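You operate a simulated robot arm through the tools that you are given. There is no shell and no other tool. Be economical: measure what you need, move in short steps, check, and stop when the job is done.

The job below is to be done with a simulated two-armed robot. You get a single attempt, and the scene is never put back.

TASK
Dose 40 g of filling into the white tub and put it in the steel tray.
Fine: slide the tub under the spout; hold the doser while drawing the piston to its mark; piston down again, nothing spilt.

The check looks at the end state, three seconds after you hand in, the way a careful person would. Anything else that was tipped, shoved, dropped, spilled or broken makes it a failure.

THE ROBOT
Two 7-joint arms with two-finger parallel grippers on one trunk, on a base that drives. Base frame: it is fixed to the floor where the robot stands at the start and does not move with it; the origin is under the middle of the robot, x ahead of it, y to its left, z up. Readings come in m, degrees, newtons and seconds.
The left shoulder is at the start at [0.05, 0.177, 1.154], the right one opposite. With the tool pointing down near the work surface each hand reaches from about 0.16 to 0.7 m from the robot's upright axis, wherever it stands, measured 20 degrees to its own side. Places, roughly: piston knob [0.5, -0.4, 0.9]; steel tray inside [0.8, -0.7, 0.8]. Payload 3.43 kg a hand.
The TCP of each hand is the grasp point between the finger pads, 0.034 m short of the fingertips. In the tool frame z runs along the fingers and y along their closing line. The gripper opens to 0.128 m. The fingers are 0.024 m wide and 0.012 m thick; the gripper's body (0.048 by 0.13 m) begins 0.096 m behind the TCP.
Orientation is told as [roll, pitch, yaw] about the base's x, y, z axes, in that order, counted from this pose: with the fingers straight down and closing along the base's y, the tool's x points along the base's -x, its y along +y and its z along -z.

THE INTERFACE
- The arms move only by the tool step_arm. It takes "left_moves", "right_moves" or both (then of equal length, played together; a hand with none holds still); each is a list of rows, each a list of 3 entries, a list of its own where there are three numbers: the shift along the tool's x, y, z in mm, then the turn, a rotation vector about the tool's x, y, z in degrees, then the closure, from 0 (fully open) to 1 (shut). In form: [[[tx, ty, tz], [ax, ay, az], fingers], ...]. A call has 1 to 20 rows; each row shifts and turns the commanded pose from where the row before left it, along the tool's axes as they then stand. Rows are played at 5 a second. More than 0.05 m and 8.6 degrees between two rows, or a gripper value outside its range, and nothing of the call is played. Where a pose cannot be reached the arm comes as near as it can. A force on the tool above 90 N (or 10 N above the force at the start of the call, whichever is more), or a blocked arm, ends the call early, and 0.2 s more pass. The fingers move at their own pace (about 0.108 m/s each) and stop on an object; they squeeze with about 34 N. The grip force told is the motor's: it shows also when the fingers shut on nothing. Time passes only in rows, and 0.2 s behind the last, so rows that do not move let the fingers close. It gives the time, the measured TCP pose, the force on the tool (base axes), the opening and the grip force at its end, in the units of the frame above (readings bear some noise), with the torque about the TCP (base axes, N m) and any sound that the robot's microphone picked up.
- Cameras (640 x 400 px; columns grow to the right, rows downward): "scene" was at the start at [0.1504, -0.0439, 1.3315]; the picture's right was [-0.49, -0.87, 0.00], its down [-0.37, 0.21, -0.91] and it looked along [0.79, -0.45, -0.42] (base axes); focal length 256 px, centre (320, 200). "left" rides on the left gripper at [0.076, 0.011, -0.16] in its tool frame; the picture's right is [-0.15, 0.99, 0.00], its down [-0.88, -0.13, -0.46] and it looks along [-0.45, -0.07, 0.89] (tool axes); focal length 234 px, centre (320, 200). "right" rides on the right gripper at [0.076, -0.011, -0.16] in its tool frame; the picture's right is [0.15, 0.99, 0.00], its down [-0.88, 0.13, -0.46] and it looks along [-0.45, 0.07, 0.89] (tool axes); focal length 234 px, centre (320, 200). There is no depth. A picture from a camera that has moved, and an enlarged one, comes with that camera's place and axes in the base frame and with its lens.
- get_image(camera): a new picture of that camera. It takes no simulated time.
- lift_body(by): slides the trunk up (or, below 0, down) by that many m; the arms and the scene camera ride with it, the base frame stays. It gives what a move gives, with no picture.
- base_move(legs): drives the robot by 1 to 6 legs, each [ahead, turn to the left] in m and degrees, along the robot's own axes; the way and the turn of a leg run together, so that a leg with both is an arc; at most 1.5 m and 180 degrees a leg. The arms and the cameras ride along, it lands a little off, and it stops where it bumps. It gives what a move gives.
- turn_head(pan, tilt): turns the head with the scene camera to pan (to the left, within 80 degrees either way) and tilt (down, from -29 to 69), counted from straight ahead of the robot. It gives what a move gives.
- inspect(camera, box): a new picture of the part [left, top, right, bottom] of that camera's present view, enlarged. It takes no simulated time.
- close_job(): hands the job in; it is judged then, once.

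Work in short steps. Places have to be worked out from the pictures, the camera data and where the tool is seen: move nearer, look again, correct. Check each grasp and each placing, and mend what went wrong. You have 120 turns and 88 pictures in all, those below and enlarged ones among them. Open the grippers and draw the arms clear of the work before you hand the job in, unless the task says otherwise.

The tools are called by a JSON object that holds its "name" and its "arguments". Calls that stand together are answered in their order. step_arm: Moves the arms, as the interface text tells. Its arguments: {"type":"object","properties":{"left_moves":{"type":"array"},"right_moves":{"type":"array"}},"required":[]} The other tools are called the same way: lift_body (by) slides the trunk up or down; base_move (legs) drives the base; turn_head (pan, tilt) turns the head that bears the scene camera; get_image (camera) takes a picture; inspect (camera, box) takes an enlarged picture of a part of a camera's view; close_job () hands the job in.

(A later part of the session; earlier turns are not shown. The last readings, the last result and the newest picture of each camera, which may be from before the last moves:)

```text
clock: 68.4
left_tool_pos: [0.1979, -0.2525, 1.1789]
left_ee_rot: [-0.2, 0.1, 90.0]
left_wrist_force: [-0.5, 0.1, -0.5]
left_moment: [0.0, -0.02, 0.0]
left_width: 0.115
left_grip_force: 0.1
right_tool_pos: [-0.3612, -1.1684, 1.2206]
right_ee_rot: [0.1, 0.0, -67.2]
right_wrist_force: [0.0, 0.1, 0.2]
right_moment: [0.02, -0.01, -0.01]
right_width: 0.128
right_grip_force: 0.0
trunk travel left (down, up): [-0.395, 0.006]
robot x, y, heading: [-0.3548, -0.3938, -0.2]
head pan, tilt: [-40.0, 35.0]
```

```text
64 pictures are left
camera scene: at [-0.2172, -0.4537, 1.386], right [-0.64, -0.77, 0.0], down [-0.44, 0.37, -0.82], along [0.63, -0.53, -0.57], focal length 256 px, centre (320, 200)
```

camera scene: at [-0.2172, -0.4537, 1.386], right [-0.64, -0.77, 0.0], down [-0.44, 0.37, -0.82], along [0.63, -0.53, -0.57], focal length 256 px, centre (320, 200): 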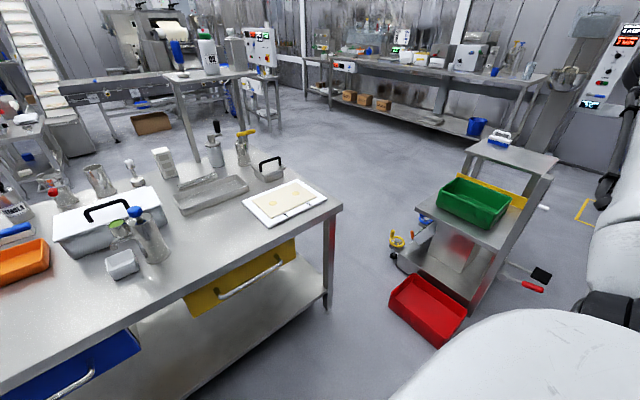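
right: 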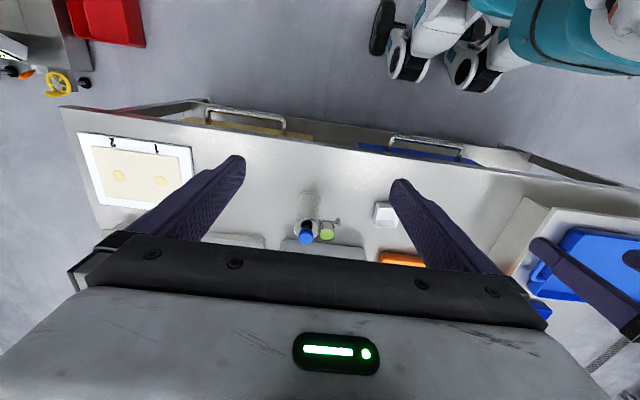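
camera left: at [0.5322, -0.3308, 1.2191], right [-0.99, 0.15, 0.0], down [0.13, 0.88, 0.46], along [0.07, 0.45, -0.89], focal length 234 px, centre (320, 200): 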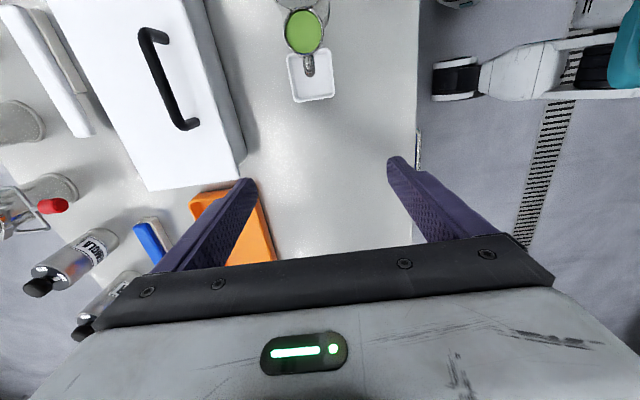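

{"name": "step_arm", "arguments": {"right_moves": [[[10, 4, 45], [0, 0, 0], 0], [[10, 4, 45], [0, 0, 0], 0], [[12, 5, 45], [0, 0, 0], 0], [[14, 6, 45], [0, 0, 0], 0], [[16, 7, 45], [0, 0, 0], 0], [[18, 8, 45], [0, 0, 0], 0], [[18, 8, 45], [0, 0, 0], 0], [[20, 8, 44], [0, 0, 0], 0], [[20, 8, 44], [0, 0, 0], 0], [[20, 8, 44], [0, 0, 0], 0], [[20, 8, 44], [0, 0, 0], 0], [[20, 8, 44], [0, 0, 0], 0], [[20, 8, 44], [0, 0, 0], 0], [[20, 8, 44], [0, 0, 0], 0]]}}

{"name": "step_arm", "arguments": {"right_moves": [[[5, 42, 0], [0, 0, 0], 0], [[5, 42, 0], [0, 0, 0], 0], [[5, 42, 0], [0, 0, 0], 0], [[5, 42, -5], [0, 0, 0], 0], [[5, 42, -5], [0, 0, 0], 0], [[5, 42, -10], [0, 0, 0], 0], [[5, 42, -10], [0, 0, 0], 0], [[5, 42, -15], [0, 0, 0], 0], [[5, 42, -15], [0, 0, 0], 0], [[5, 42, -20], [0, 0, 0], 0]]}}

{"name": "get_image", "arguments": {"camera": "scene"}}

```text
clock: 71.4
left_tool_pos: [0.1996, -0.252, 1.1787]
left_ee_rot: [0.0, 0.1, 90.0]
left_wrist_force: [0.8, -0.2, -0.6]
left_moment: [0.0, 0.06, 0.0]
left_width: 0.1153
left_grip_force: 0.1
right_tool_pos: [-0.3628, -0.9157, 0.5993]
right_ee_rot: [-0.1, 0.3, -67.1]
right_wrist_force: [-0.3, -1.1, -0.4]
right_moment: [0.05, 0.0, 0.0]
right_width: 0.1279
right_grip_force: 0.0
trunk travel left (down, up): [-0.395, 0.006]
robot x, y, heading: [-0.3532, -0.3946, 0.2]
head pan, tilt: [-40.0, 35.0]
```

```text
clock: 73.6
left_tool_pos: [0.1999, -0.2516, 1.1783]
left_ee_rot: [0.1, 0.1, 90.0]
left_wrist_force: [0.1, -0.5, 0.6]
left_moment: [0.02, -0.01, -0.02]
left_width: 0.1152
left_grip_force: 0.0
right_tool_pos: [-0.3367, -0.8012, 0.7058]
right_ee_rot: [1.3, -0.2, -67.0]
right_wrist_force: [-0.2, -0.6, -0.6]
right_moment: [-0.03, 0.01, 0.03]
right_width: 0.1282
right_grip_force: 0.0
right hand out of reach, approached as far as the arm can: row 1, 2, 3, 4, 5, 6, 7, 8, 9, 10
trunk travel left (down, up): [-0.395, 0.006]
robot x, y, heading: [-0.3525, -0.3992, -0.1]
head pan, tilt: [-40.0, 35.0]
```

```text
63 pictures are left
camera scene: at [-0.2156, -0.4526, 1.3858], right [-0.64, -0.77, 0.0], down [-0.44, 0.37, -0.82], along [0.63, -0.53, -0.57], focal length 256 px, centre (320, 200)
```

scene: 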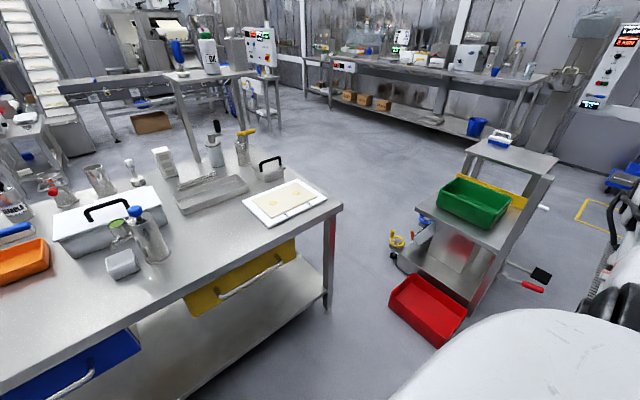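

The arm is now off to the side and at a limit; I look there.

{"name": "turn_head", "arguments": {"pan": -80, "tilt": 45}}

{"name": "get_image", "arguments": {"camera": "scene"}}

{"name": "get_image", "arguments": {"camera": "right"}}

```text
clock: 74.7
left_tool_pos: [0.1997, -0.2522, 1.1788]
left_ee_rot: [0.0, 0.1, 90.1]
left_wrist_force: [0.2, 0.2, 0.1]
left_moment: [-0.01, -0.05, 0.0]
left_width: 0.115
left_grip_force: 0.1
right_tool_pos: [-0.3374, -0.7995, 0.7047]
right_ee_rot: [1.2, -0.2, -67.2]
right_wrist_force: [-0.7, -0.3, 0.5]
right_moment: [-0.05, 0.03, 0.0]
right_width: 0.1281
right_grip_force: 0.1
trunk travel left (down, up): [-0.395, 0.006]
robot x, y, heading: [-0.3518, -0.3993, -0.1]
head pan, tilt: [-80.0, 45.0]
```

```text
62 pictures are left
camera scene: at [-0.2689, -0.4763, 1.371], right [-0.98, -0.17, 0.0], down [-0.12, 0.7, -0.71], along [0.12, -0.7, -0.71], focal length 256 px, centre (320, 200)
```

scene: 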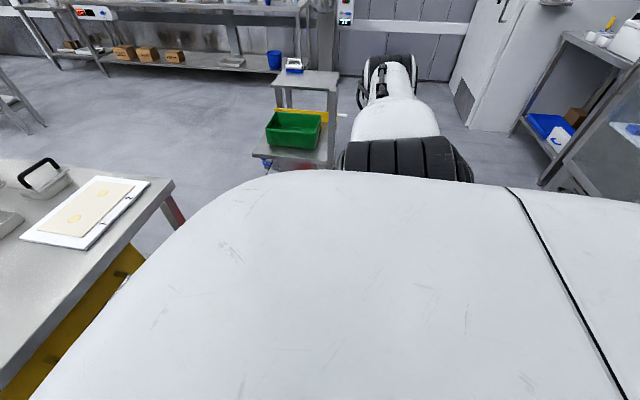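

```text
61 pictures are left
camera right: at [-0.3814, -0.7363, 0.8651], right [0.85, 0.52, 0.02], down [0.45, -0.76, 0.46], along [0.26, -0.39, -0.89], focal length 234 px, centre (320, 200)
```

right: 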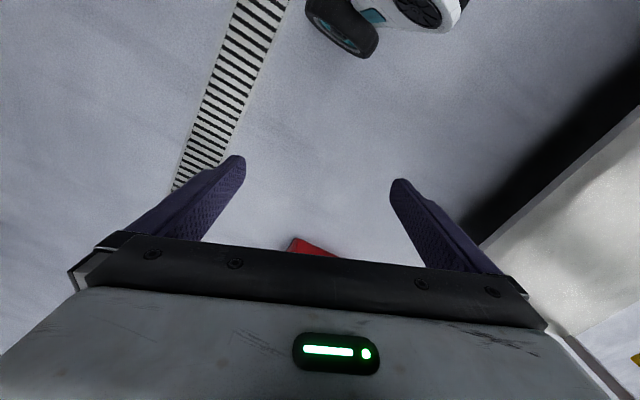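

The elbow now points outward to the right. I try moving the hand forward and up from here.

{"name": "step_arm", "arguments": {"right_moves": [[[-10, 25, -35], [0, 0, 0], 0], [[-10, 25, -35], [0, 0, 0], 0], [[-10, 25, -35], [0, 0, 0], 0], [[-10, 25, -35], [0, 0, 0], 0], [[-10, 25, -35], [0, 0, 0], 0], [[-10, 25, -35], [0, 0, 0], 0]]}}

```text
clock: 76.0
left_tool_pos: [0.1986, -0.2514, 1.1788]
left_ee_rot: [0.0, 0.0, 90.1]
left_wrist_force: [0.6, -0.2, 0.3]
left_moment: [-0.04, 0.01, 0.01]
left_width: 0.1152
left_grip_force: 0.1
right_tool_pos: [-0.1953, -0.817, 0.8985]
right_ee_rot: [-0.1, 0.1, -67.2]
right_wrist_force: [-0.2, 0.9, 0.1]
right_moment: [-0.02, -0.03, -0.01]
right_width: 0.1281
right_grip_force: 0.0
right hand out of reach, approached as far as the arm can: row 1, 4, 5, 6
trunk travel left (down, up): [-0.395, 0.006]
robot x, y, heading: [-0.3537, -0.3975, 0.1]
head pan, tilt: [-80.0, 45.0]
```

{"name": "step_arm", "arguments": {"right_moves": [[[-10, 35, -5], [0, 0, 0], 0], [[-10, 35, -5], [0, 0, 0], 0], [[-10, 35, -5], [0, 0, 0], 0], [[-10, 35, -5], [0, 0, 0], 0], [[-10, 35, -5], [0, 0, 0], 0], [[-10, 35, -5], [0, 0, 0], 0], [[-10, 35, -5], [0, 0, 0], 0], [[-10, 35, -5], [0, 0, 0], 0]]}}

{"name": "turn_head", "arguments": {"pan": -50, "tilt": 35}}

{"name": "get_image", "arguments": {"camera": "scene"}}

```text
clock: 77.8
left_tool_pos: [0.1994, -0.2515, 1.1781]
left_ee_rot: [0.0, 0.1, 90.0]
left_wrist_force: [-1.3, 1.2, -1.0]
left_moment: [0.01, -0.01, -0.01]
left_width: 0.1153
left_grip_force: 0.1
right_tool_pos: [-0.0374, -0.8735, 0.9806]
right_ee_rot: [0.1, 0.0, -67.2]
right_wrist_force: [0.0, -0.3, -0.4]
right_moment: [0.0, 0.02, -0.02]
right_width: 0.1278
right_grip_force: 0.0
right hand out of reach, approached as far as the arm can: row 3, 4, 5, 6, 7, 8
trunk travel left (down, up): [-0.395, 0.006]
robot x, y, heading: [-0.3525, -0.3995, -0.0]
head pan, tilt: [-80.0, 45.0]
```

```text
clock: 78.8
left_tool_pos: [0.1991, -0.2524, 1.1789]
left_ee_rot: [-0.1, 0.0, 90.0]
left_wrist_force: [-0.4, -0.1, -0.4]
left_moment: [0.0, -0.01, 0.02]
left_width: 0.115
left_grip_force: 0.1
right_tool_pos: [-0.0367, -0.8737, 0.9809]
right_ee_rot: [0.2, -0.1, -67.1]
right_wrist_force: [-0.2, 0.3, -0.2]
right_moment: [0.03, 0.01, -0.03]
right_width: 0.1279
right_grip_force: 0.2
trunk travel left (down, up): [-0.395, 0.006]
robot x, y, heading: [-0.3571, -0.3978, -0.1]
head pan, tilt: [-50.0, 35.0]
```

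```text
60 pictures are left
camera scene: at [-0.2266, -0.4638, 1.3858], right [-0.77, -0.64, 0.0], down [-0.37, 0.44, -0.82], along [0.53, -0.63, -0.57], focal length 256 px, centre (320, 200)
```

scene: 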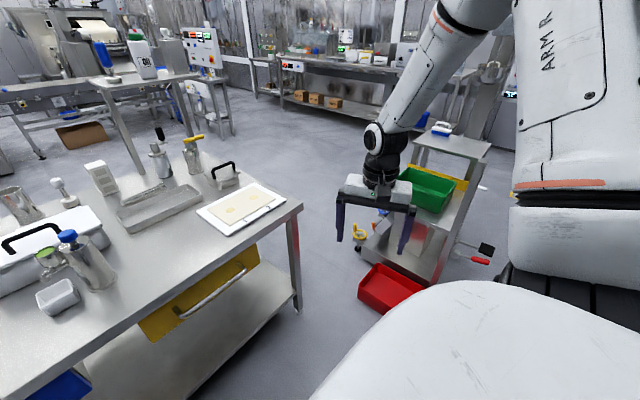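

Elbow is now up and outward with the forearm hanging down—good. I rotate yaw back toward 0 and move forward to free the wrist.

{"name": "step_arm", "arguments": {"right_moves": [[[0, 0, 0], [0, 0, -8.4], 0], [[0, 0, 0], [0, 0, -8.4], 0], [[0, 0, 0], [0, 0, -8.4], 0], [[0, 0, 0], [0, 0, -8.4], 0], [[0, 0, 0], [0, 0, -8.4], 0], [[0, 0, 0], [0, 0, -8.4], 0], [[0, 0, 0], [0, 0, -8.4], 0], [[0, 0, 0], [0, 0, -8.4], 0], [[-30, 30, 0], [0, 0, 0], 0], [[-30, 30, 0], [0, 0, 0], 0], [[-30, 30, 0], [0, 0, 0], 0], [[-30, 30, 0], [0, 0, 0], 0], [[-30, 30, 0], [0, 0, 0], 0]]}}

```text
clock: 81.6
left_tool_pos: [0.1993, -0.2523, 1.1785]
left_ee_rot: [0.0, 0.1, 90.0]
left_wrist_force: [0.1, 0.3, -0.2]
left_moment: [0.02, 0.0, -0.01]
left_width: 0.1152
left_grip_force: 0.1
right_tool_pos: [-0.0555, -0.8389, 1.0054]
right_ee_rot: [0.0, -0.1, -0.1]
right_wrist_force: [-0.3, 0.1, -0.6]
right_moment: [-0.01, -0.02, 0.02]
right_width: 0.128
right_grip_force: 0.2
right hand out of reach, approached as far as the arm can: row 9, 10, 11, 12, 13
trunk travel left (down, up): [-0.395, 0.006]
robot x, y, heading: [-0.3542, -0.3985, 0.1]
head pan, tilt: [-50.0, 35.0]
```

Forward is blocked; I probe other directions: +y and down, then forward.

{"name": "step_arm", "arguments": {"right_moves": [[[0, 40, 0], [0, 0, 0], 0], [[0, 40, 0], [0, 0, 0], 0], [[0, 40, 0], [0, 0, 0], 0]]}}

{"name": "step_arm", "arguments": {"right_moves": [[[-30, 0, 30], [0, 0, 0], 0], [[-30, 0, 30], [0, 0, 0], 0], [[-30, 0, 30], [0, 0, 0], 0]]}}

{"name": "step_arm", "arguments": {"right_moves": [[[-30, 0, -30], [0, 0, 0], 0], [[-30, 0, -30], [0, 0, 0], 0], [[-30, 0, -30], [0, 0, 0], 0], [[-30, 0, -30], [0, 0, 0], 0]]}}

{"name": "get_image", "arguments": {"camera": "scene"}}

```text
clock: 82.4
left_tool_pos: [0.198, -0.2512, 1.179]
left_ee_rot: [0.0, 0.1, 90.0]
left_wrist_force: [0.0, 0.6, 0.6]
left_moment: [-0.01, 0.0, 0.0]
left_width: 0.1151
left_grip_force: 0.1
right_tool_pos: [-0.1185, -0.7721, 1.0033]
right_ee_rot: [0.0, -0.1, 0.1]
right_wrist_force: [0.1, 0.7, 0.7]
right_moment: [0.0, -0.05, 0.0]
right_width: 0.128
right_grip_force: 0.1
right hand out of reach, approached as far as the arm can: row 1, 2, 3
trunk travel left (down, up): [-0.395, 0.006]
robot x, y, heading: [-0.3533, -0.3979, 0.1]
head pan, tilt: [-50.0, 35.0]
```

```text
clock: 83.2
left_tool_pos: [0.1992, -0.2533, 1.1792]
left_ee_rot: [0.0, 0.1, 90.0]
left_wrist_force: [-0.1, 0.4, 0.3]
left_moment: [0.05, 0.04, -0.01]
left_width: 0.1151
left_grip_force: 0.1
right_tool_pos: [-0.0842, -0.8254, 0.9297]
right_ee_rot: [0.0, -0.1, 0.2]
right_wrist_force: [0.4, -0.2, 0.0]
right_moment: [0.02, 0.01, -0.01]
right_width: 0.1279
right_grip_force: 0.2
right hand out of reach, approached as far as the arm can: row 1, 2, 3
trunk travel left (down, up): [-0.395, 0.006]
robot x, y, heading: [-0.3511, -0.3977, -0.3]
head pan, tilt: [-50.0, 35.0]
```

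```text
clock: 84.2
left_tool_pos: [0.1983, -0.2511, 1.1789]
left_ee_rot: [0.0, 0.1, 90.0]
left_wrist_force: [1.0, -0.7, -0.2]
left_moment: [0.03, 0.01, -0.01]
left_width: 0.1153
left_grip_force: 0.1
right_tool_pos: [-0.0299, -0.8692, 1.0584]
right_ee_rot: [0.0, -0.1, 0.0]
right_wrist_force: [-0.9, 0.1, -0.6]
right_moment: [-0.01, -0.05, 0.01]
right_width: 0.1284
right_grip_force: 0.0
right hand out of reach, approached as far as the arm can: row 1, 2, 3, 4
trunk travel left (down, up): [-0.395, 0.006]
robot x, y, heading: [-0.3555, -0.4002, 0.2]
head pan, tilt: [-50.0, 35.0]
```

```text
59 pictures are left
camera scene: at [-0.2267, -0.4638, 1.3858], right [-0.77, -0.64, 0.0], down [-0.37, 0.44, -0.82], along [0.53, -0.63, -0.57], focal length 256 px, centre (320, 200)
```

scene: 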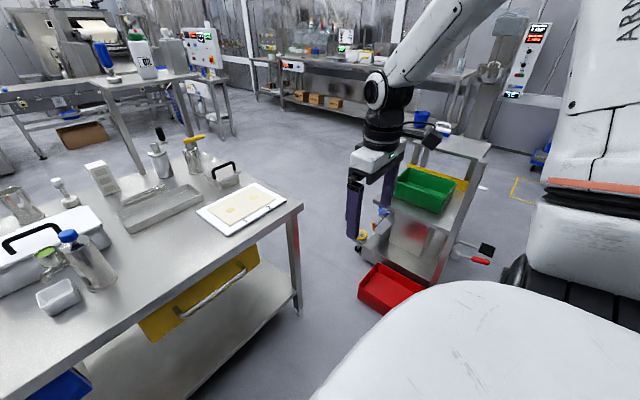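

Both azimuth and elbow limits bind this way round. The left arm's good posture mirrors to elbow outward-down, so I unwind the loops (reverse order) and then go one more in the opposite sense.

{"name": "step_arm", "arguments": {"right_moves": [[[0, 0, 0], [0, 0, 8.4], 0], [[0, 0, 0], [0, 0, 8.4], 0], [[0, 0, 0], [0, 0, 8.4], 0], [[0, 0, 0], [0, 0, 8.4], 0], [[0, 0, 0], [0, 0, 8.4], 0], [[0, 0, 0], [0, 0, 8.4], 0], [[0, 0, 0], [0, 0, 8.4], 0], [[0, 0, 39], [0, 0, 8.4], 0], [[0, 0, 39], [0, 0, 0], 0], [[13.2, -28.6, 33], [0, 0, 0], 0], [[13.2, -28.6, 33], [0, 0, 0], 0], [[13.2, -28.6, 33], [0, 0, 0], 0], [[13.2, -28.6, 33], [0, 0, 0], 0], [[13.2, -28.6, 33], [0, 0, 0], 0], [[13.2, -28.6, 33], [0, 0, 0], 0], [[13.2, -28.6, 33], [0, 0, 0], 0], [[13.2, -28.6, 33], [0, 0, 0], 0], [[13.2, -28.6, 33], [0, 0, 0], 0], [[13.2, -28.6, 33], [0, 0, 0], 0]]}}

{"name": "step_arm", "arguments": {"right_moves": [[[-20, -9.3, -40.7], [0, 0, 0], 0], [[-20, -9.3, -40.7], [0, 0, 0], 0], [[-20, -9.3, -40.7], [0, 0, 0], 0], [[-20, -9.3, -40.7], [0, 0, 0], 0], [[-20, -9.3, -40.7], [0, 0, 0], 0], [[-20, -9.3, -40.7], [0, 0, 0], 0], [[-20, -9.3, -40.7], [0, 0, 0], 0], [[-20, -9.3, -40.7], [0, 0, 0], 0], [[-20, -9.3, -40.7], [0, 0, 0], 0], [[-20, -9.3, -40.7], [0, 0, 0], 0], [[-20, -9.3, -40.7], [0, 0, 0], 0], [[-20, -9.3, -40.7], [0, 0, 0], 0], [[-20, -9.3, -40.7], [0, 0, 0], 0], [[-20, -9.3, -40.7], [0, 0, 0], 0]]}}

{"name": "step_arm", "arguments": {"right_moves": [[[16, 40.7, 0], [0, 0, 0], 0], [[16, 40.7, 0], [0, 0, 0], 0], [[16, 40.7, 0], [0, 0, 0], 0], [[16, 40.7, 0], [0, 0, 0], 0], [[16, 40.7, 0], [0, 0, 0], 0], [[16, 40.7, 0], [0, 0, 0], 0], [[16, 40.7, 0], [0, 0, 0], 0], [[16, 40.7, 0], [0, 0, 0], 0], [[16, 40.7, 0], [0, 0, 0], 0], [[16, 40.7, 0], [0, 0, 0], 0], [[16, 40.7, 0], [0, 0, 0], 0]]}}

{"name": "get_image", "arguments": {"camera": "scene"}}

```text
clock: 88.2
left_tool_pos: [0.1981, -0.2512, 1.1801]
left_ee_rot: [-0.1, 0.1, 90.0]
left_wrist_force: [0.1, 0.5, 0.4]
left_moment: [0.02, -0.01, -0.03]
left_width: 0.1154
left_grip_force: 0.0
right_tool_pos: [-0.3507, -0.8636, 0.6487]
right_ee_rot: [0.2, -0.1, -67.2]
right_wrist_force: [-0.3, -0.7, -0.1]
right_moment: [0.02, -0.01, 0.02]
right_width: 0.1276
right_grip_force: 0.0
right hand out of reach, approached as far as the arm can: row 9
trunk travel left (down, up): [-0.395, 0.006]
robot x, y, heading: [-0.352, -0.3971, -0.0]
head pan, tilt: [-50.0, 35.0]
```

```text
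clock: 91.2
left_tool_pos: [0.1979, -0.2518, 1.1792]
left_ee_rot: [-0.1, 0.2, 90.0]
left_wrist_force: [-0.6, 0.9, 0.1]
left_moment: [-0.01, -0.03, -0.02]
left_width: 0.1153
left_grip_force: 0.2
right_tool_pos: [-0.3646, -1.1702, 1.2195]
right_ee_rot: [0.1, 0.2, -67.3]
right_wrist_force: [0.0, -0.1, 0.5]
right_moment: [0.0, -0.03, 0.0]
right_width: 0.1281
right_grip_force: 0.1
trunk travel left (down, up): [-0.395, 0.006]
robot x, y, heading: [-0.3546, -0.3966, 0.1]
head pan, tilt: [-50.0, 35.0]
```

```text
clock: 93.6
left_tool_pos: [0.1989, -0.2507, 1.1786]
left_ee_rot: [0.0, 0.1, 90.0]
left_wrist_force: [0.7, -0.2, -0.3]
left_moment: [-0.02, 0.01, 0.0]
left_width: 0.1152
left_grip_force: 0.0
right_tool_pos: [-0.0181, -0.8318, 1.2202]
right_ee_rot: [0.0, -0.1, -67.2]
right_wrist_force: [0.3, 0.5, -0.1]
right_moment: [-0.01, -0.01, -0.04]
right_width: 0.1281
right_grip_force: 0.1
trunk travel left (down, up): [-0.395, 0.006]
robot x, y, heading: [-0.355, -0.395, -0.1]
head pan, tilt: [-50.0, 35.0]
```

```text
58 pictures are left
camera scene: at [-0.2263, -0.4629, 1.3858], right [-0.77, -0.64, 0.0], down [-0.37, 0.44, -0.82], along [0.53, -0.63, -0.57], focal length 256 px, centre (320, 200)
```

scene: 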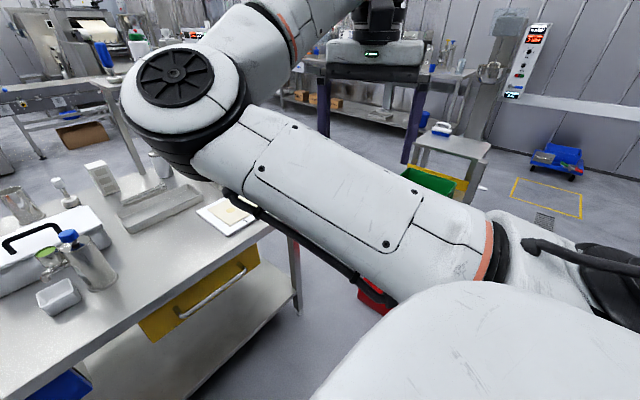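

It's already back to inward-down. I continue one more loop in the reverse sense: front down, to the side low, up, and front.

{"name": "step_arm", "arguments": {"right_moves": [[[0, 0, 46], [0, 0, 0], 0], [[0, 0, 46], [0, 0, 0], 0], [[0, 0, 46], [0, 0, 0], 0], [[0, 0, 46], [0, 0, 0], 0], [[0, 0, 46], [0, 0, 0], 0], [[0, 0, 46], [0, 0, 0], 0], [[0, 0, 46], [0, 0, 0], 0], [[0, 0, 46], [0, 0, 0], 0], [[0, 0, 46], [0, 0, 0], 0], [[3, -39.4, 25], [0, 0, 0], 0], [[3, -39.4, 25], [0, 0, 0], 0], [[3, -39.4, 25], [0, 0, 0], 0], [[3, -39.4, 25], [0, 0, 0], 0], [[3, -39.4, 25], [0, 0, 0], 0], [[3, -39.4, 25], [0, 0, 0], 0], [[3, -39.4, 25], [0, 0, 0], 0], [[3, -39.4, 25], [0, 0, 0], 0]]}}

{"name": "step_arm", "arguments": {"right_moves": [[[-16, -11.4, -44.3], [0, 0, 0], 0], [[-16, -11.4, -44.3], [0, 0, 0], 0], [[-16, -11.4, -44.3], [0, 0, 0], 0], [[-16, -11.4, -44.3], [0, 0, 0], 0], [[-16, -11.4, -44.3], [0, 0, 0], 0], [[-16, -11.4, -44.3], [0, 0, 0], 0], [[-16, -11.4, -44.3], [0, 0, 0], 0], [[-16, -11.4, -44.3], [0, 0, 0], 0], [[-16, -11.4, -44.3], [0, 0, 0], 0], [[-16, -11.4, -44.3], [0, 0, 0], 0], [[-16, -11.4, -44.3], [0, 0, 0], 0], [[-16, -11.4, -44.3], [0, 0, 0], 0], [[-16, -11.4, -44.3], [0, 0, 0], 0], [[-16, -11.4, -44.3], [0, 0, 0], 0]]}}

{"name": "step_arm", "arguments": {"right_moves": [[[16, 40.7, 0], [0, 0, 0], 0], [[16, 40.7, 0], [0, 0, 0], 0], [[16, 40.7, 0], [0, 0, 0], 0], [[16, 40.7, 0], [0, 0, 0], 0], [[16, 40.7, 0], [0, 0, 0], 0], [[16, 40.7, 0], [0, 0, 0], 0], [[16, 40.7, 0], [0, 0, 0], 0], [[16, 40.7, 0], [0, 0, 0], 0], [[16, 40.7, 0], [0, 0, 0], 0], [[16, 40.7, 0], [0, 0, 0], 0], [[16, 40.7, 0], [0, 0, 0], 0]]}}

{"name": "get_image", "arguments": {"camera": "scene"}}

```text
clock: 97.2
left_tool_pos: [0.1985, -0.2514, 1.1792]
left_ee_rot: [-0.1, 0.1, 90.0]
left_wrist_force: [0.1, 0.1, -0.5]
left_moment: [0.02, -0.05, 0.03]
left_width: 0.1154
left_grip_force: 0.0
right_tool_pos: [-0.3165, -0.9348, 0.6073]
right_ee_rot: [0.2, -0.1, -67.2]
right_wrist_force: [0.6, -0.1, 0.0]
right_moment: [-0.03, -0.01, 0.02]
right_width: 0.128
right_grip_force: 0.0
trunk travel left (down, up): [-0.395, 0.006]
robot x, y, heading: [-0.3546, -0.4012, -0.2]
head pan, tilt: [-50.0, 35.0]
```

```text
clock: 100.2
left_tool_pos: [0.1978, -0.2522, 1.1784]
left_ee_rot: [-0.1, 0.2, 90.0]
left_wrist_force: [-0.9, -0.1, -0.2]
left_moment: [-0.02, -0.04, -0.03]
left_width: 0.115
left_grip_force: 0.1
right_tool_pos: [-0.3723, -1.1953, 1.2213]
right_ee_rot: [0.2, 0.0, -67.2]
right_wrist_force: [-0.7, 0.4, 0.3]
right_moment: [-0.01, -0.08, 0.02]
right_width: 0.1276
right_grip_force: 0.1
right hand out of reach, approached as far as the arm can: row 14
trunk travel left (down, up): [-0.395, 0.006]
robot x, y, heading: [-0.3541, -0.4011, 0.3]
head pan, tilt: [-50.0, 35.0]
```

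```text
clock: 102.6
left_tool_pos: [0.2004, -0.2524, 1.1775]
left_ee_rot: [-0.1, 0.0, 90.0]
left_wrist_force: [-0.2, 0.3, 0.2]
left_moment: [-0.04, -0.01, -0.01]
left_width: 0.1154
left_grip_force: 0.1
right_tool_pos: [-0.0256, -0.8582, 1.2222]
right_ee_rot: [-0.1, -0.1, -67.2]
right_wrist_force: [-0.1, 0.5, 0.6]
right_moment: [-0.01, 0.03, -0.01]
right_width: 0.1282
right_grip_force: 0.0
trunk travel left (down, up): [-0.395, 0.006]
robot x, y, heading: [-0.3546, -0.4011, -0.2]
head pan, tilt: [-50.0, 35.0]
```

```text
57 pictures are left
camera scene: at [-0.2262, -0.4628, 1.3858], right [-0.77, -0.64, 0.0], down [-0.37, 0.44, -0.82], along [0.53, -0.63, -0.57], focal length 256 px, centre (320, 200)
```

scene: 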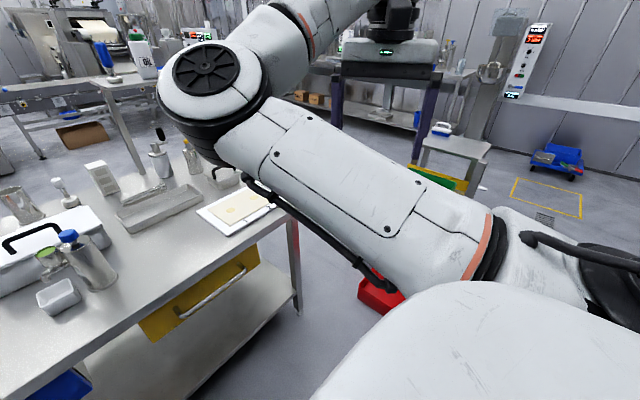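

The null-space drifts only slowly this way. Better trick: extend the arm with the hand aligned to it and roll about the hand axis, which turns the upper arm too. First extend outward at the front-right.

{"name": "step_arm", "arguments": {"right_moves": [[[-37, 15, 0], [0, 0, 0], 0], [[-37, 15, 0], [0, 0, 0], 0], [[-37, 15, 0], [0, 0, 0], 0], [[0, 0, 0], [-3.06, -7.6, 0], 0], [[0, 0, 0], [-3.06, -7.6, 0], 0], [[0, 0, 0], [-3.06, -7.6, 0], 0], [[0, 0, 0], [-3.06, -7.6, 0], 0], [[0, 0, 0], [-3.06, -7.6, 0], 0], [[0, 0, 0], [-3.06, -7.6, 0], 0], [[0, 0, 0], [-3.06, -7.6, 0], 0], [[0, 0, 0], [-3.06, -7.6, 0], 0], [[0, 0, 0], [-3.06, -7.6, 0], 0], [[0, 0, 0], [-3.06, -7.6, 0], 0], [[0, 0, 0], [-3.06, -7.6, 0], 0]]}}

{"name": "step_arm", "arguments": {"right_moves": [[[0, 0, 40], [0, 0, 0], 0], [[0, 0, 40], [0, 0, 0], 0], [[0, 0, 40], [0, 0, 0], 0], [[0, 0, 40], [0, 0, 0], 0], [[0, 0, 40], [0, 0, 0], 0], [[0, 0, 40], [0, 0, 0], 0], [[0, 0, 40], [0, 0, 0], 0]]}}

{"name": "get_image", "arguments": {"camera": "scene"}}

```text
clock: 105.6
left_tool_pos: [0.1981, -0.2509, 1.1786]
left_ee_rot: [0.0, 0.0, 89.9]
left_wrist_force: [0.4, -0.1, -0.1]
left_moment: [0.01, 0.0, 0.01]
left_width: 0.1153
left_grip_force: 0.0
right_tool_pos: [0.0762, -0.9128, 1.221]
right_ee_rot: [90.6, -67.9, -135.6]
right_wrist_force: [-0.7, -0.9, 0.9]
right_moment: [0.02, 0.0, 0.0]
right_width: 0.1279
right_grip_force: 0.0
right hand out of reach, approached as far as the arm can: row 14
trunk travel left (down, up): [-0.395, 0.006]
robot x, y, heading: [-0.354, -0.3985, -0.1]
head pan, tilt: [-50.0, 35.0]
```

```text
clock: 107.2
left_tool_pos: [0.1973, -0.2522, 1.1782]
left_ee_rot: [0.1, 0.1, 90.0]
left_wrist_force: [-0.3, 0.2, 0.2]
left_moment: [-0.03, 0.01, 0.0]
left_width: 0.1152
left_grip_force: 0.0
right_tool_pos: [0.0753, -0.9156, 1.2201]
right_ee_rot: [90.1, -68.1, -135.4]
right_wrist_force: [-0.8, -0.7, 0.2]
right_moment: [0.02, 0.01, -0.04]
right_width: 0.1283
right_grip_force: 0.0
right hand out of reach, approached as far as the arm can: row 1, 2, 3, 4, 5, 6, 7
trunk travel left (down, up): [-0.395, 0.006]
robot x, y, heading: [-0.3518, -0.3982, 0.1]
head pan, tilt: [-50.0, 35.0]
```

```text
56 pictures are left
camera scene: at [-0.2265, -0.4637, 1.3858], right [-0.77, -0.64, 0.0], down [-0.37, 0.44, -0.82], along [0.53, -0.63, -0.57], focal length 256 px, centre (320, 200)
```

scene: 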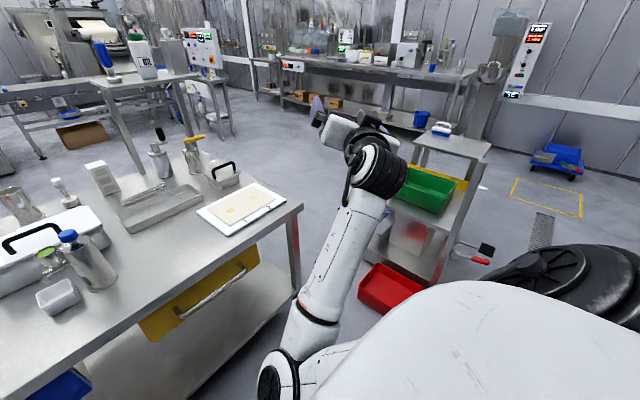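

The elbow is now pointing down — good. I roll about the hand axis in the sense that should take the elbow further outward.

{"name": "step_arm", "arguments": {"right_moves": [[[0, 0, 0], [0, 0, -8.4], 0], [[0, 0, 0], [0, 0, -8.4], 0], [[0, 0, 0], [0, 0, -8.4], 0], [[0, 0, 0], [0, 0, -8.4], 0], [[0, 0, 0], [0, 0, -8.4], 0], [[0, 0, 0], [0, 0, -8.4], 0], [[0, 0, 0], [0, 0, -8.4], 0], [[0, 0, 0], [0, 0, -8.4], 0], [[0, 0, 0], [0, 0, -8.4], 0], [[0, 0, 0], [0, 0, -8.4], 0]]}}

{"name": "get_image", "arguments": {"camera": "scene"}}

```text
clock: 109.4
left_tool_pos: [0.1995, -0.2516, 1.1786]
left_ee_rot: [0.0, 0.1, 90.0]
left_wrist_force: [0.3, 0.0, -0.3]
left_moment: [-0.02, -0.01, -0.02]
left_width: 0.1154
left_grip_force: 0.1
right_tool_pos: [0.0764, -0.9154, 1.2177]
right_ee_rot: [-90.1, -27.7, 44.9]
right_wrist_force: [0.5, -0.3, -0.3]
right_moment: [-0.03, 0.01, 0.02]
right_width: 0.1278
right_grip_force: 0.0
trunk travel left (down, up): [-0.395, 0.006]
robot x, y, heading: [-0.3561, -0.3965, -0.0]
head pan, tilt: [-50.0, 35.0]
```

```text
55 pictures are left
camera scene: at [-0.2265, -0.4638, 1.3858], right [-0.77, -0.64, 0.0], down [-0.37, 0.44, -0.82], along [0.53, -0.63, -0.57], focal length 256 px, centre (320, 200)
```

scene: 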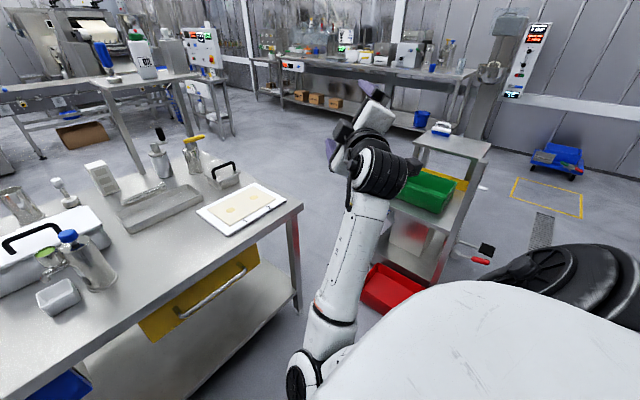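

Elbow moved outward a bit. I continue the roll.

{"name": "step_arm", "arguments": {"right_moves": [[[0, 0, 0], [0, 0, -8.4], 0], [[0, 0, 0], [0, 0, -8.4], 0], [[0, 0, 0], [0, 0, -8.4], 0], [[0, 0, 0], [0, 0, -8.4], 0], [[0, 0, 0], [0, 0, -8.4], 0], [[0, 0, 0], [0, 0, -8.4], 0], [[0, 0, 0], [0, 0, -8.4], 0], [[0, 0, 0], [0, 0, -8.4], 0], [[0, 0, 0], [0, 0, -8.4], 0], [[0, 0, 0], [0, 0, -8.4], 0], [[0, 0, 0], [0, 0, -8.4], 0], [[0, 0, 0], [0, 0, -8.4], 0], [[0, 0, 0], [0, 0, -8.4], 0], [[0, 0, 0], [0, 0, -8.4], 0], [[0, 0, 0], [0, 0, -8.4], 0]]}}

{"name": "get_image", "arguments": {"camera": "scene"}}

```text
clock: 112.6
left_tool_pos: [0.1992, -0.2508, 1.178]
left_ee_rot: [0.0, 0.1, 90.0]
left_wrist_force: [-0.4, -0.5, 0.5]
left_moment: [0.03, -0.01, -0.02]
left_width: 0.1154
left_grip_force: 0.1
right_tool_pos: [0.0747, -0.9166, 1.2169]
right_ee_rot: [90.8, 81.8, -134.3]
right_wrist_force: [0.1, 0.1, 0.9]
right_moment: [-0.02, 0.02, 0.01]
right_width: 0.1281
right_grip_force: 0.0
trunk travel left (down, up): [-0.395, 0.006]
robot x, y, heading: [-0.3541, -0.4009, 0.4]
head pan, tilt: [-50.0, 35.0]
```

```text
54 pictures are left
camera scene: at [-0.2266, -0.4639, 1.3858], right [-0.77, -0.64, 0.0], down [-0.37, 0.44, -0.82], along [0.53, -0.63, -0.57], focal length 256 px, centre (320, 200)
```

scene: 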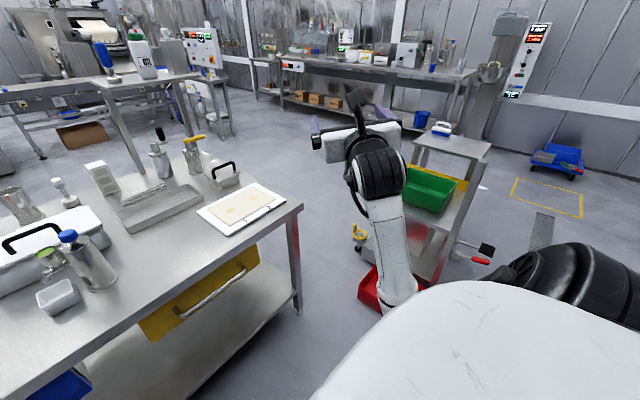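

Excellent: the elbow is now down/outward, and the hand points forward-right with its camera on top. I now swing the pointing direction toward +x while moving the hand inward.

{"name": "step_arm", "arguments": {"right_moves": [[[0, 0, 0], [0, 0, 8.2], 0], [[0, -30, -22], [8, 0, 0], 0], [[0, -33, -20], [8, 0, 0], 0], [[0, -35, -15], [8, 0, 0], 0], [[0, -37, -10], [8, 0, 0], 0], [[0, -38, -6], [8, 0, 0], 0], [[0, -40, 0], [6, 0, 0], 0]]}}

{"name": "get_image", "arguments": {"camera": "scene"}}

```text
clock: 114.2
left_tool_pos: [0.1999, -0.2516, 1.1782]
left_ee_rot: [-0.1, 0.1, 90.1]
left_wrist_force: [0.6, -0.4, -0.2]
left_moment: [-0.01, 0.02, 0.03]
left_width: 0.1155
left_grip_force: 0.0
right_tool_pos: [0.1458, -0.7143, 1.1738]
right_ee_rot: [156.3, 88.6, -28.2]
right_wrist_force: [0.2, 0.2, 0.3]
right_moment: [-0.01, -0.02, -0.01]
right_width: 0.1279
right_grip_force: 0.0
right hand out of reach, approached as far as the arm can: row 2, 3, 4, 5
trunk travel left (down, up): [-0.395, 0.006]
robot x, y, heading: [-0.3536, -0.3965, 0.0]
head pan, tilt: [-50.0, 35.0]
```

```text
53 pictures are left
camera scene: at [-0.2261, -0.4631, 1.3858], right [-0.77, -0.64, 0.0], down [-0.37, 0.44, -0.82], along [0.53, -0.63, -0.57], focal length 256 px, centre (320, 200)
```

scene: 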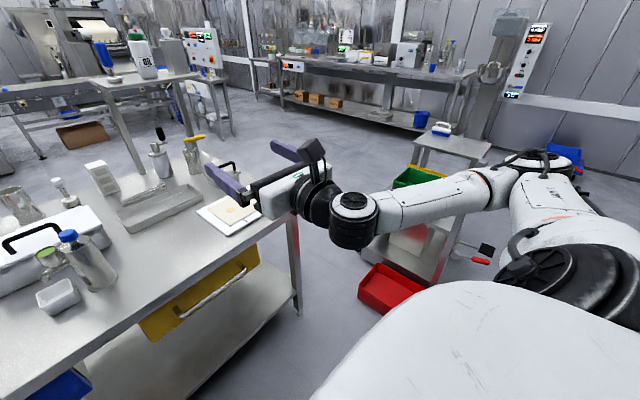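

Perfect posture now: elbow out, hand pointing forward, camera up. I turn it to point diagonally (+x,+y) and bring it inward and lower.

{"name": "step_arm", "arguments": {"right_moves": [[[-15, -30, 0], [7, 0, 0], 0], [[-15, -30, 3], [7, 0, 0], 0], [[-15, -30, 6], [7, 0, 0], 0], [[-15, -30, 9], [7, 0, 0], 0], [[-15, -29, 12], [7, 0, 0], 0], [[-15, -28, 15], [7, 0, 0], 0]]}}

{"name": "get_image", "arguments": {"camera": "scene"}}

```text
clock: 115.6
left_tool_pos: [0.1988, -0.2516, 1.1773]
left_ee_rot: [0.0, 0.1, 89.9]
left_wrist_force: [0.2, -0.2, -0.2]
left_moment: [0.01, 0.03, 0.02]
left_width: 0.115
left_grip_force: 0.1
right_tool_pos: [0.1445, -0.5277, 1.0842]
right_ee_rot: [115.0, 88.7, -27.5]
right_wrist_force: [-0.2, 0.2, 0.7]
right_moment: [0.0, -0.04, 0.0]
right_width: 0.1281
right_grip_force: 0.0
trunk travel left (down, up): [-0.395, 0.006]
robot x, y, heading: [-0.3543, -0.4003, 0.1]
head pan, tilt: [-50.0, 35.0]
```

```text
52 pictures are left
camera scene: at [-0.2262, -0.4636, 1.3858], right [-0.77, -0.64, 0.0], down [-0.37, 0.44, -0.82], along [0.53, -0.63, -0.57], focal length 256 px, centre (320, 200)
```

scene: 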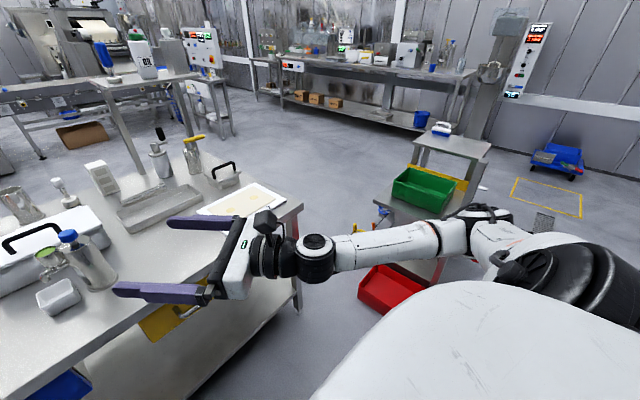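

Pointing azimuth ≈37°. I shift the hand slightly back/inward for the pre-grasp, then drive forward to the table and lower the trunk.

{"name": "step_arm", "arguments": {"right_moves": [[[0, -27, -12], [0, 0, 0], 0], [[0, -27, -12], [0, 0, 0], 0]]}}

{"name": "base_move", "arguments": {"legs": [[0.345, 0]]}}

{"name": "turn_head", "arguments": {"pan": 0, "tilt": 40}}

{"name": "get_image", "arguments": {"camera": "scene"}}

{"name": "get_image", "arguments": {"camera": "right"}}

```text
clock: 116.2
left_tool_pos: [0.1989, -0.2515, 1.1781]
left_ee_rot: [0.1, 0.0, 90.0]
left_wrist_force: [-0.1, -0.6, -0.4]
left_moment: [-0.05, -0.03, -0.01]
left_width: 0.1155
left_grip_force: 0.0
right_tool_pos: [0.0952, -0.4996, 1.0804]
right_ee_rot: [115.3, 88.7, -27.3]
right_wrist_force: [-0.5, 0.3, -0.1]
right_moment: [0.02, 0.03, -0.03]
right_width: 0.1279
right_grip_force: 0.1
trunk travel left (down, up): [-0.395, 0.006]
robot x, y, heading: [-0.3558, -0.3983, -0.0]
head pan, tilt: [-50.0, 35.0]
```

```text
clock: 118.5
left_tool_pos: [0.5461, -0.2541, 1.1778]
left_ee_rot: [0.0, 0.2, 90.0]
left_wrist_force: [1.5, -0.1, 0.0]
left_moment: [0.01, 0.04, 0.02]
left_width: 0.1152
left_grip_force: 0.0
right_tool_pos: [0.443, -0.4998, 1.0816]
right_ee_rot: [114.6, 88.8, -28.0]
right_wrist_force: [0.0, 0.5, 0.1]
right_moment: [0.02, 0.01, 0.01]
right_width: 0.1282
right_grip_force: 0.0
trunk travel left (down, up): [-0.395, 0.006]
robot x, y, heading: [-0.0096, -0.3971, -0.1]
head pan, tilt: [-50.0, 35.0]
```

```text
clock: 119.6
left_tool_pos: [0.5458, -0.2513, 1.1789]
left_ee_rot: [-0.1, 0.0, 89.9]
left_wrist_force: [0.1, -0.1, -0.4]
left_moment: [0.01, 0.01, -0.01]
left_width: 0.1152
left_grip_force: 0.0
right_tool_pos: [0.4402, -0.5007, 1.0826]
right_ee_rot: [115.2, 88.8, -27.4]
right_wrist_force: [1.3, -0.5, 0.6]
right_moment: [0.0, -0.01, -0.04]
right_width: 0.128
right_grip_force: 0.1
trunk travel left (down, up): [-0.395, 0.006]
robot x, y, heading: [-0.0074, -0.4022, -0.2]
head pan, tilt: [0.0, 40.0]
```

```text
51 pictures are left
camera scene: at [0.1478, -0.3967, 1.3783], right [0.0, -1.0, 0.0], down [-0.64, 0.0, -0.77], along [0.77, 0.0, -0.64], focal length 256 px, centre (320, 200)
```

scene: 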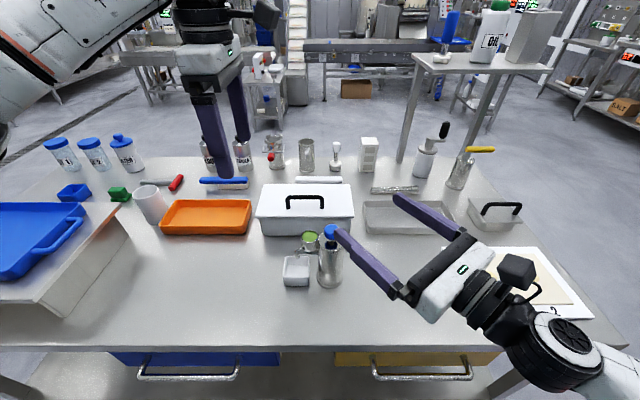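

```text
50 pictures are left
camera right: at [0.3044, -0.5876, 1.1565], right [0.6, -0.79, 0.17], down [-0.27, -0.39, -0.88], along [0.76, 0.48, -0.44], focal length 234 px, centre (320, 200)
```

right: 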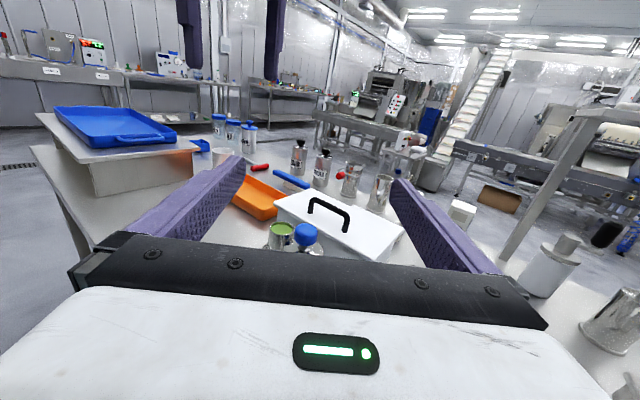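

Lower trunk by 0.12 and the right hand to z≈0.862 at the pre-grasp.

{"name": "lift_body", "arguments": {"by": -0.12}}

{"name": "step_arm", "arguments": {"right_moves": [[[-34, 0, 0], [0, 0, 0], 0], [[-34, 0, 0], [0, 0, 0], 0], [[-33, 0, 0], [0, 0, 0], 0]]}}

{"name": "get_image", "arguments": {"camera": "right"}}

{"name": "get_image", "arguments": {"camera": "scene"}}

```text
clock: 121.1
left_tool_pos: [0.5448, -0.2524, 1.0586]
left_ee_rot: [0.0, 0.1, 90.1]
left_wrist_force: [0.0, 0.7, 0.8]
left_moment: [-0.01, 0.0, -0.02]
left_width: 0.1152
left_grip_force: 0.1
right_tool_pos: [0.4408, -0.4997, 0.9607]
right_ee_rot: [115.2, 88.7, -27.6]
right_wrist_force: [-1.1, 0.0, 0.1]
right_moment: [0.0, -0.02, 0.0]
right_width: 0.128
right_grip_force: 0.1
trunk travel left (down, up): [-0.275, 0.126]
robot x, y, heading: [-0.0052, -0.3995, -0.2]
head pan, tilt: [0.0, 40.0]
```

```text
clock: 121.9
left_tool_pos: [0.544, -0.2526, 1.0578]
left_ee_rot: [0.0, 0.1, 90.0]
left_wrist_force: [-0.6, 0.4, -0.1]
left_moment: [-0.01, -0.03, -0.01]
left_width: 0.1152
left_grip_force: 0.0
right_tool_pos: [0.4424, -0.5005, 0.859]
right_ee_rot: [115.2, 88.7, -27.5]
right_wrist_force: [-0.8, -0.1, 0.2]
right_moment: [0.0, -0.02, 0.01]
right_width: 0.128
right_grip_force: 0.0
trunk travel left (down, up): [-0.275, 0.126]
robot x, y, heading: [-0.0038, -0.4011, -0.2]
head pan, tilt: [0.0, 40.0]
```

```text
49 pictures are left
camera right: at [0.3057, -0.5884, 0.9349], right [0.6, -0.79, 0.17], down [-0.27, -0.39, -0.88], along [0.76, 0.48, -0.44], focal length 234 px, centre (320, 200)
```

right: 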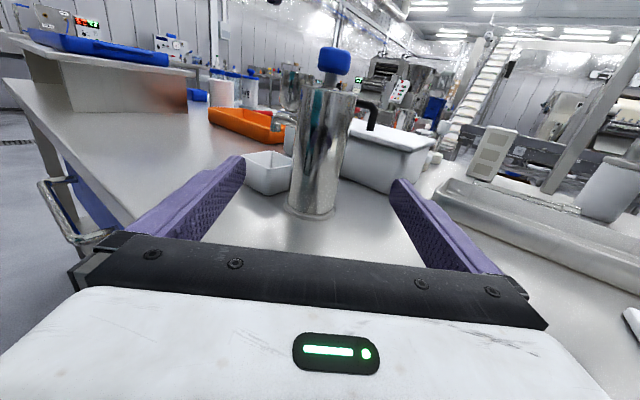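

```text
48 pictures are left
camera scene: at [0.1477, -0.3965, 1.2583], right [0.0, -1.0, 0.0], down [-0.64, 0.0, -0.77], along [0.77, 0.0, -0.64], focal length 256 px, centre (320, 200)
```

scene: 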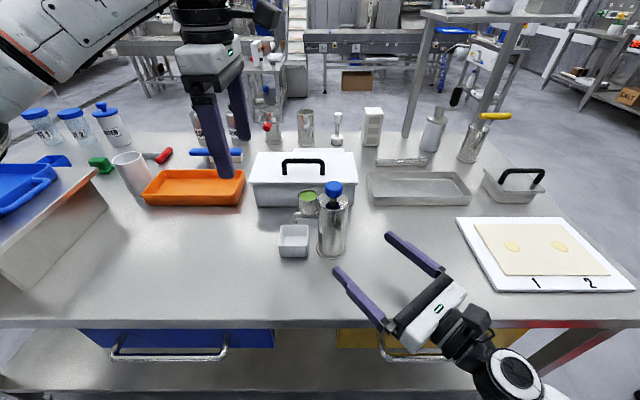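

The doser sits between the fingers. To stay clear of the spout pipe (z≈0.875) and tub rim (0.818), I lower the hand to z≈0.846, advance 106 mm, and look before closing.

{"name": "step_arm", "arguments": {"right_moves": [[[-13, -4.6, 0], [0, 0, 0], 0], [[0, 0, 36], [0, 0, 0], 0], [[0, 0, 35], [0, 0, 0], 0], [[0, 0, 35], [0, 0, 0], 0]]}}

{"name": "get_image", "arguments": {"camera": "right"}}

{"name": "inspect", "arguments": {"camera": "scene", "box": [260, 170, 400, 270]}}

```text
clock: 122.9
left_tool_pos: [0.5454, -0.2523, 1.0582]
left_ee_rot: [0.0, 0.0, 90.0]
left_wrist_force: [-0.8, -0.6, 0.6]
left_moment: [-0.01, 0.0, -0.01]
left_width: 0.1151
left_grip_force: 0.0
right_tool_pos: [0.5257, -0.4336, 0.8482]
right_ee_rot: [112.4, 88.6, -30.5]
right_wrist_force: [-0.7, 0.1, -0.2]
right_moment: [0.04, -0.03, -0.01]
right_width: 0.1281
right_grip_force: 0.1
trunk travel left (down, up): [-0.275, 0.126]
robot x, y, heading: [-0.0053, -0.4007, -0.2]
head pan, tilt: [0.0, 40.0]
```

```text
47 pictures are left
camera right: at [0.3883, -0.5214, 0.9228], right [0.6, -0.79, 0.17], down [-0.27, -0.39, -0.88], along [0.76, 0.48, -0.44], focal length 234 px, centre (320, 200)
```

right: 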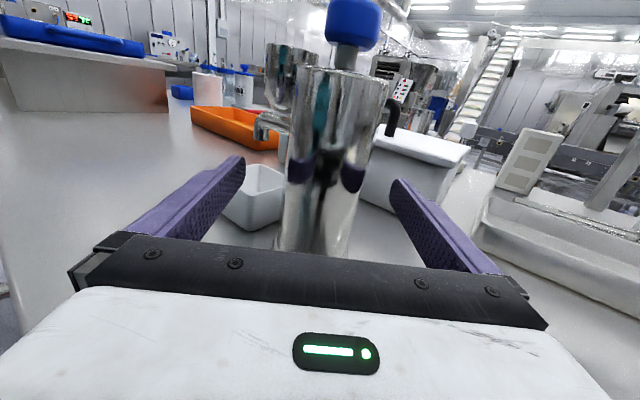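

```text
4.00 times, centred on (330, 220) of scene
camera zoom: at [0.148, -0.3964, 1.2582], right [0.0, -1.0, 0.0], down [-0.64, 0.0, -0.77], along [0.77, 0.0, -0.64], focal length 1025 px, centre (280, 120)
```

zoom: 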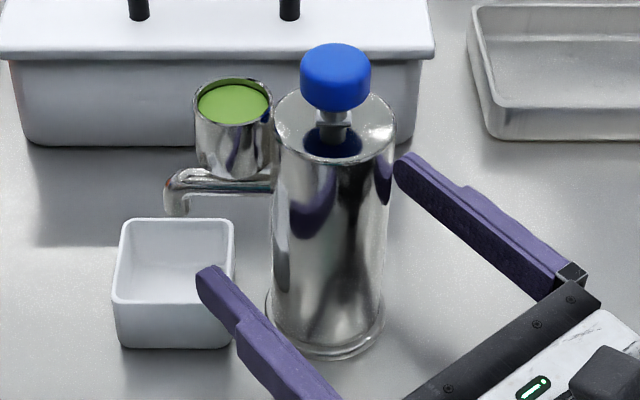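

Alignment within ~2 mm. I close the right gripper on the doser body.

{"name": "step_arm", "arguments": {"right_moves": [[[0, -2, 0], [0, 0, 0], 0.3], [[0, 0, 0], [0, 0, 0], 0.45], [[0, 0, 0], [0, 0, 0], 0.7], [[0, 0, 0], [0, 0, 0], 0.7], [[0, 0, 0], [0, 0, 0], 0.7]]}}

{"name": "inspect", "arguments": {"camera": "scene", "box": [260, 170, 400, 270]}}

```text
clock: 124.1
left_tool_pos: [0.5454, -0.2528, 1.0593]
left_ee_rot: [0.0, 0.1, 90.1]
left_wrist_force: [0.6, 0.5, -0.1]
left_moment: [0.01, -0.01, -0.02]
left_width: 0.1154
left_grip_force: 0.0
right_tool_pos: [0.5243, -0.4315, 0.8488]
right_ee_rot: [116.4, 88.7, -26.2]
right_wrist_force: [0.8, 0.1, 1.1]
right_moment: [0.13, 0.01, -0.07]
right_width: 0.0631
right_grip_force: 33.9
trunk travel left (down, up): [-0.275, 0.126]
robot x, y, heading: [-0.0069, -0.3927, -0.3]
head pan, tilt: [0.0, 40.0]
```

```text
4.00 times, centred on (330, 220) of scene
camera zoom: at [0.1478, -0.3966, 1.2583], right [0.0, -1.0, 0.0], down [-0.64, 0.0, -0.77], along [0.77, 0.0, -0.64], focal length 1025 px, centre (280, 120)
```

zoom: 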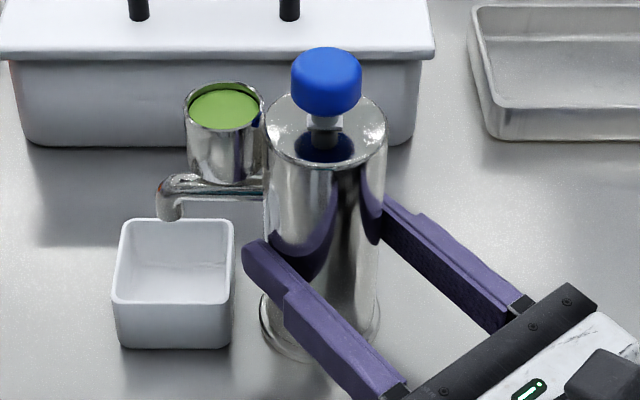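

Grip holds (63 mm, 34 N); the doser settled ~4 mm toward +y, outlet still over the tub. Now left hand goes above the knob (≈0.535,-0.419, z≈0.958).

{"name": "step_arm", "arguments": {"left_moves": [[[41.6, 2.6, 0], [0, 0, 0], 0.1], [[41.6, 2.6, 0], [0, 0, 0], 0.1], [[41.6, 2.6, 0], [0, 0, 0], 0.1], [[41.6, 2.6, 0], [0, 0, 0], 0.1], [[0, 0, 20], [0, 0, 0], 0.3], [[0, 0, 0], [0, 0, 0], 0.3]]}}

{"name": "inspect", "arguments": {"camera": "scene", "box": [240, 110, 400, 210]}}

{"name": "get_image", "arguments": {"camera": "left"}}

```text
clock: 125.5
left_tool_pos: [0.5348, -0.4181, 1.0386]
left_ee_rot: [0.1, 0.1, 90.0]
left_wrist_force: [-0.3, -0.6, -0.1]
left_moment: [0.03, 0.05, 0.03]
left_width: 0.0892
left_grip_force: 0.1
right_tool_pos: [0.5234, -0.4323, 0.8493]
right_ee_rot: [117.1, 88.7, -25.6]
right_wrist_force: [0.7, 0.9, 3.7]
right_moment: [0.23, 0.09, -0.05]
right_width: 0.0627
right_grip_force: 34.4
trunk travel left (down, up): [-0.275, 0.126]
robot x, y, heading: [-0.0101, -0.3946, 0.2]
head pan, tilt: [0.0, 40.0]
```

```text
4.00 times, centred on (320, 160) of scene
camera zoom: at [0.1476, -0.3965, 1.2583], right [0.0, -1.0, 0.0], down [-0.64, 0.0, -0.77], along [0.77, 0.0, -0.64], focal length 1025 px, centre (320, 360)
```

zoom: 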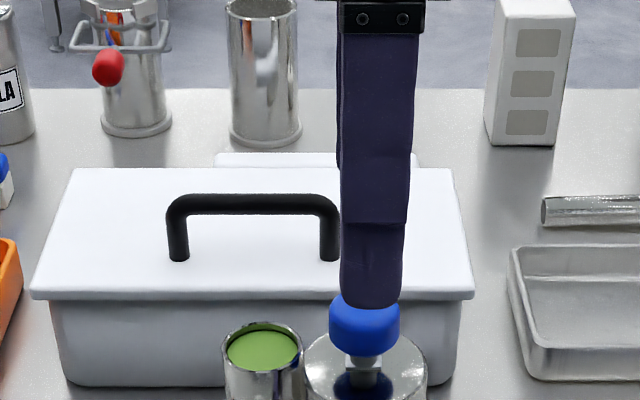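

```text
43 pictures are left
camera left: at [0.5234, -0.4935, 1.2008], right [-0.99, 0.15, 0.0], down [0.13, 0.88, 0.45], along [0.07, 0.45, -0.89], focal length 234 px, centre (320, 200)
```

left: 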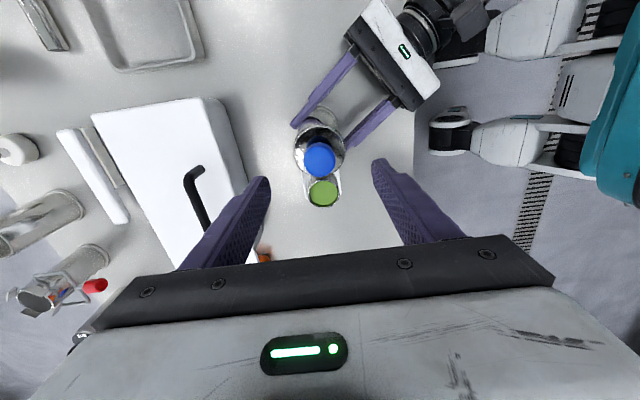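

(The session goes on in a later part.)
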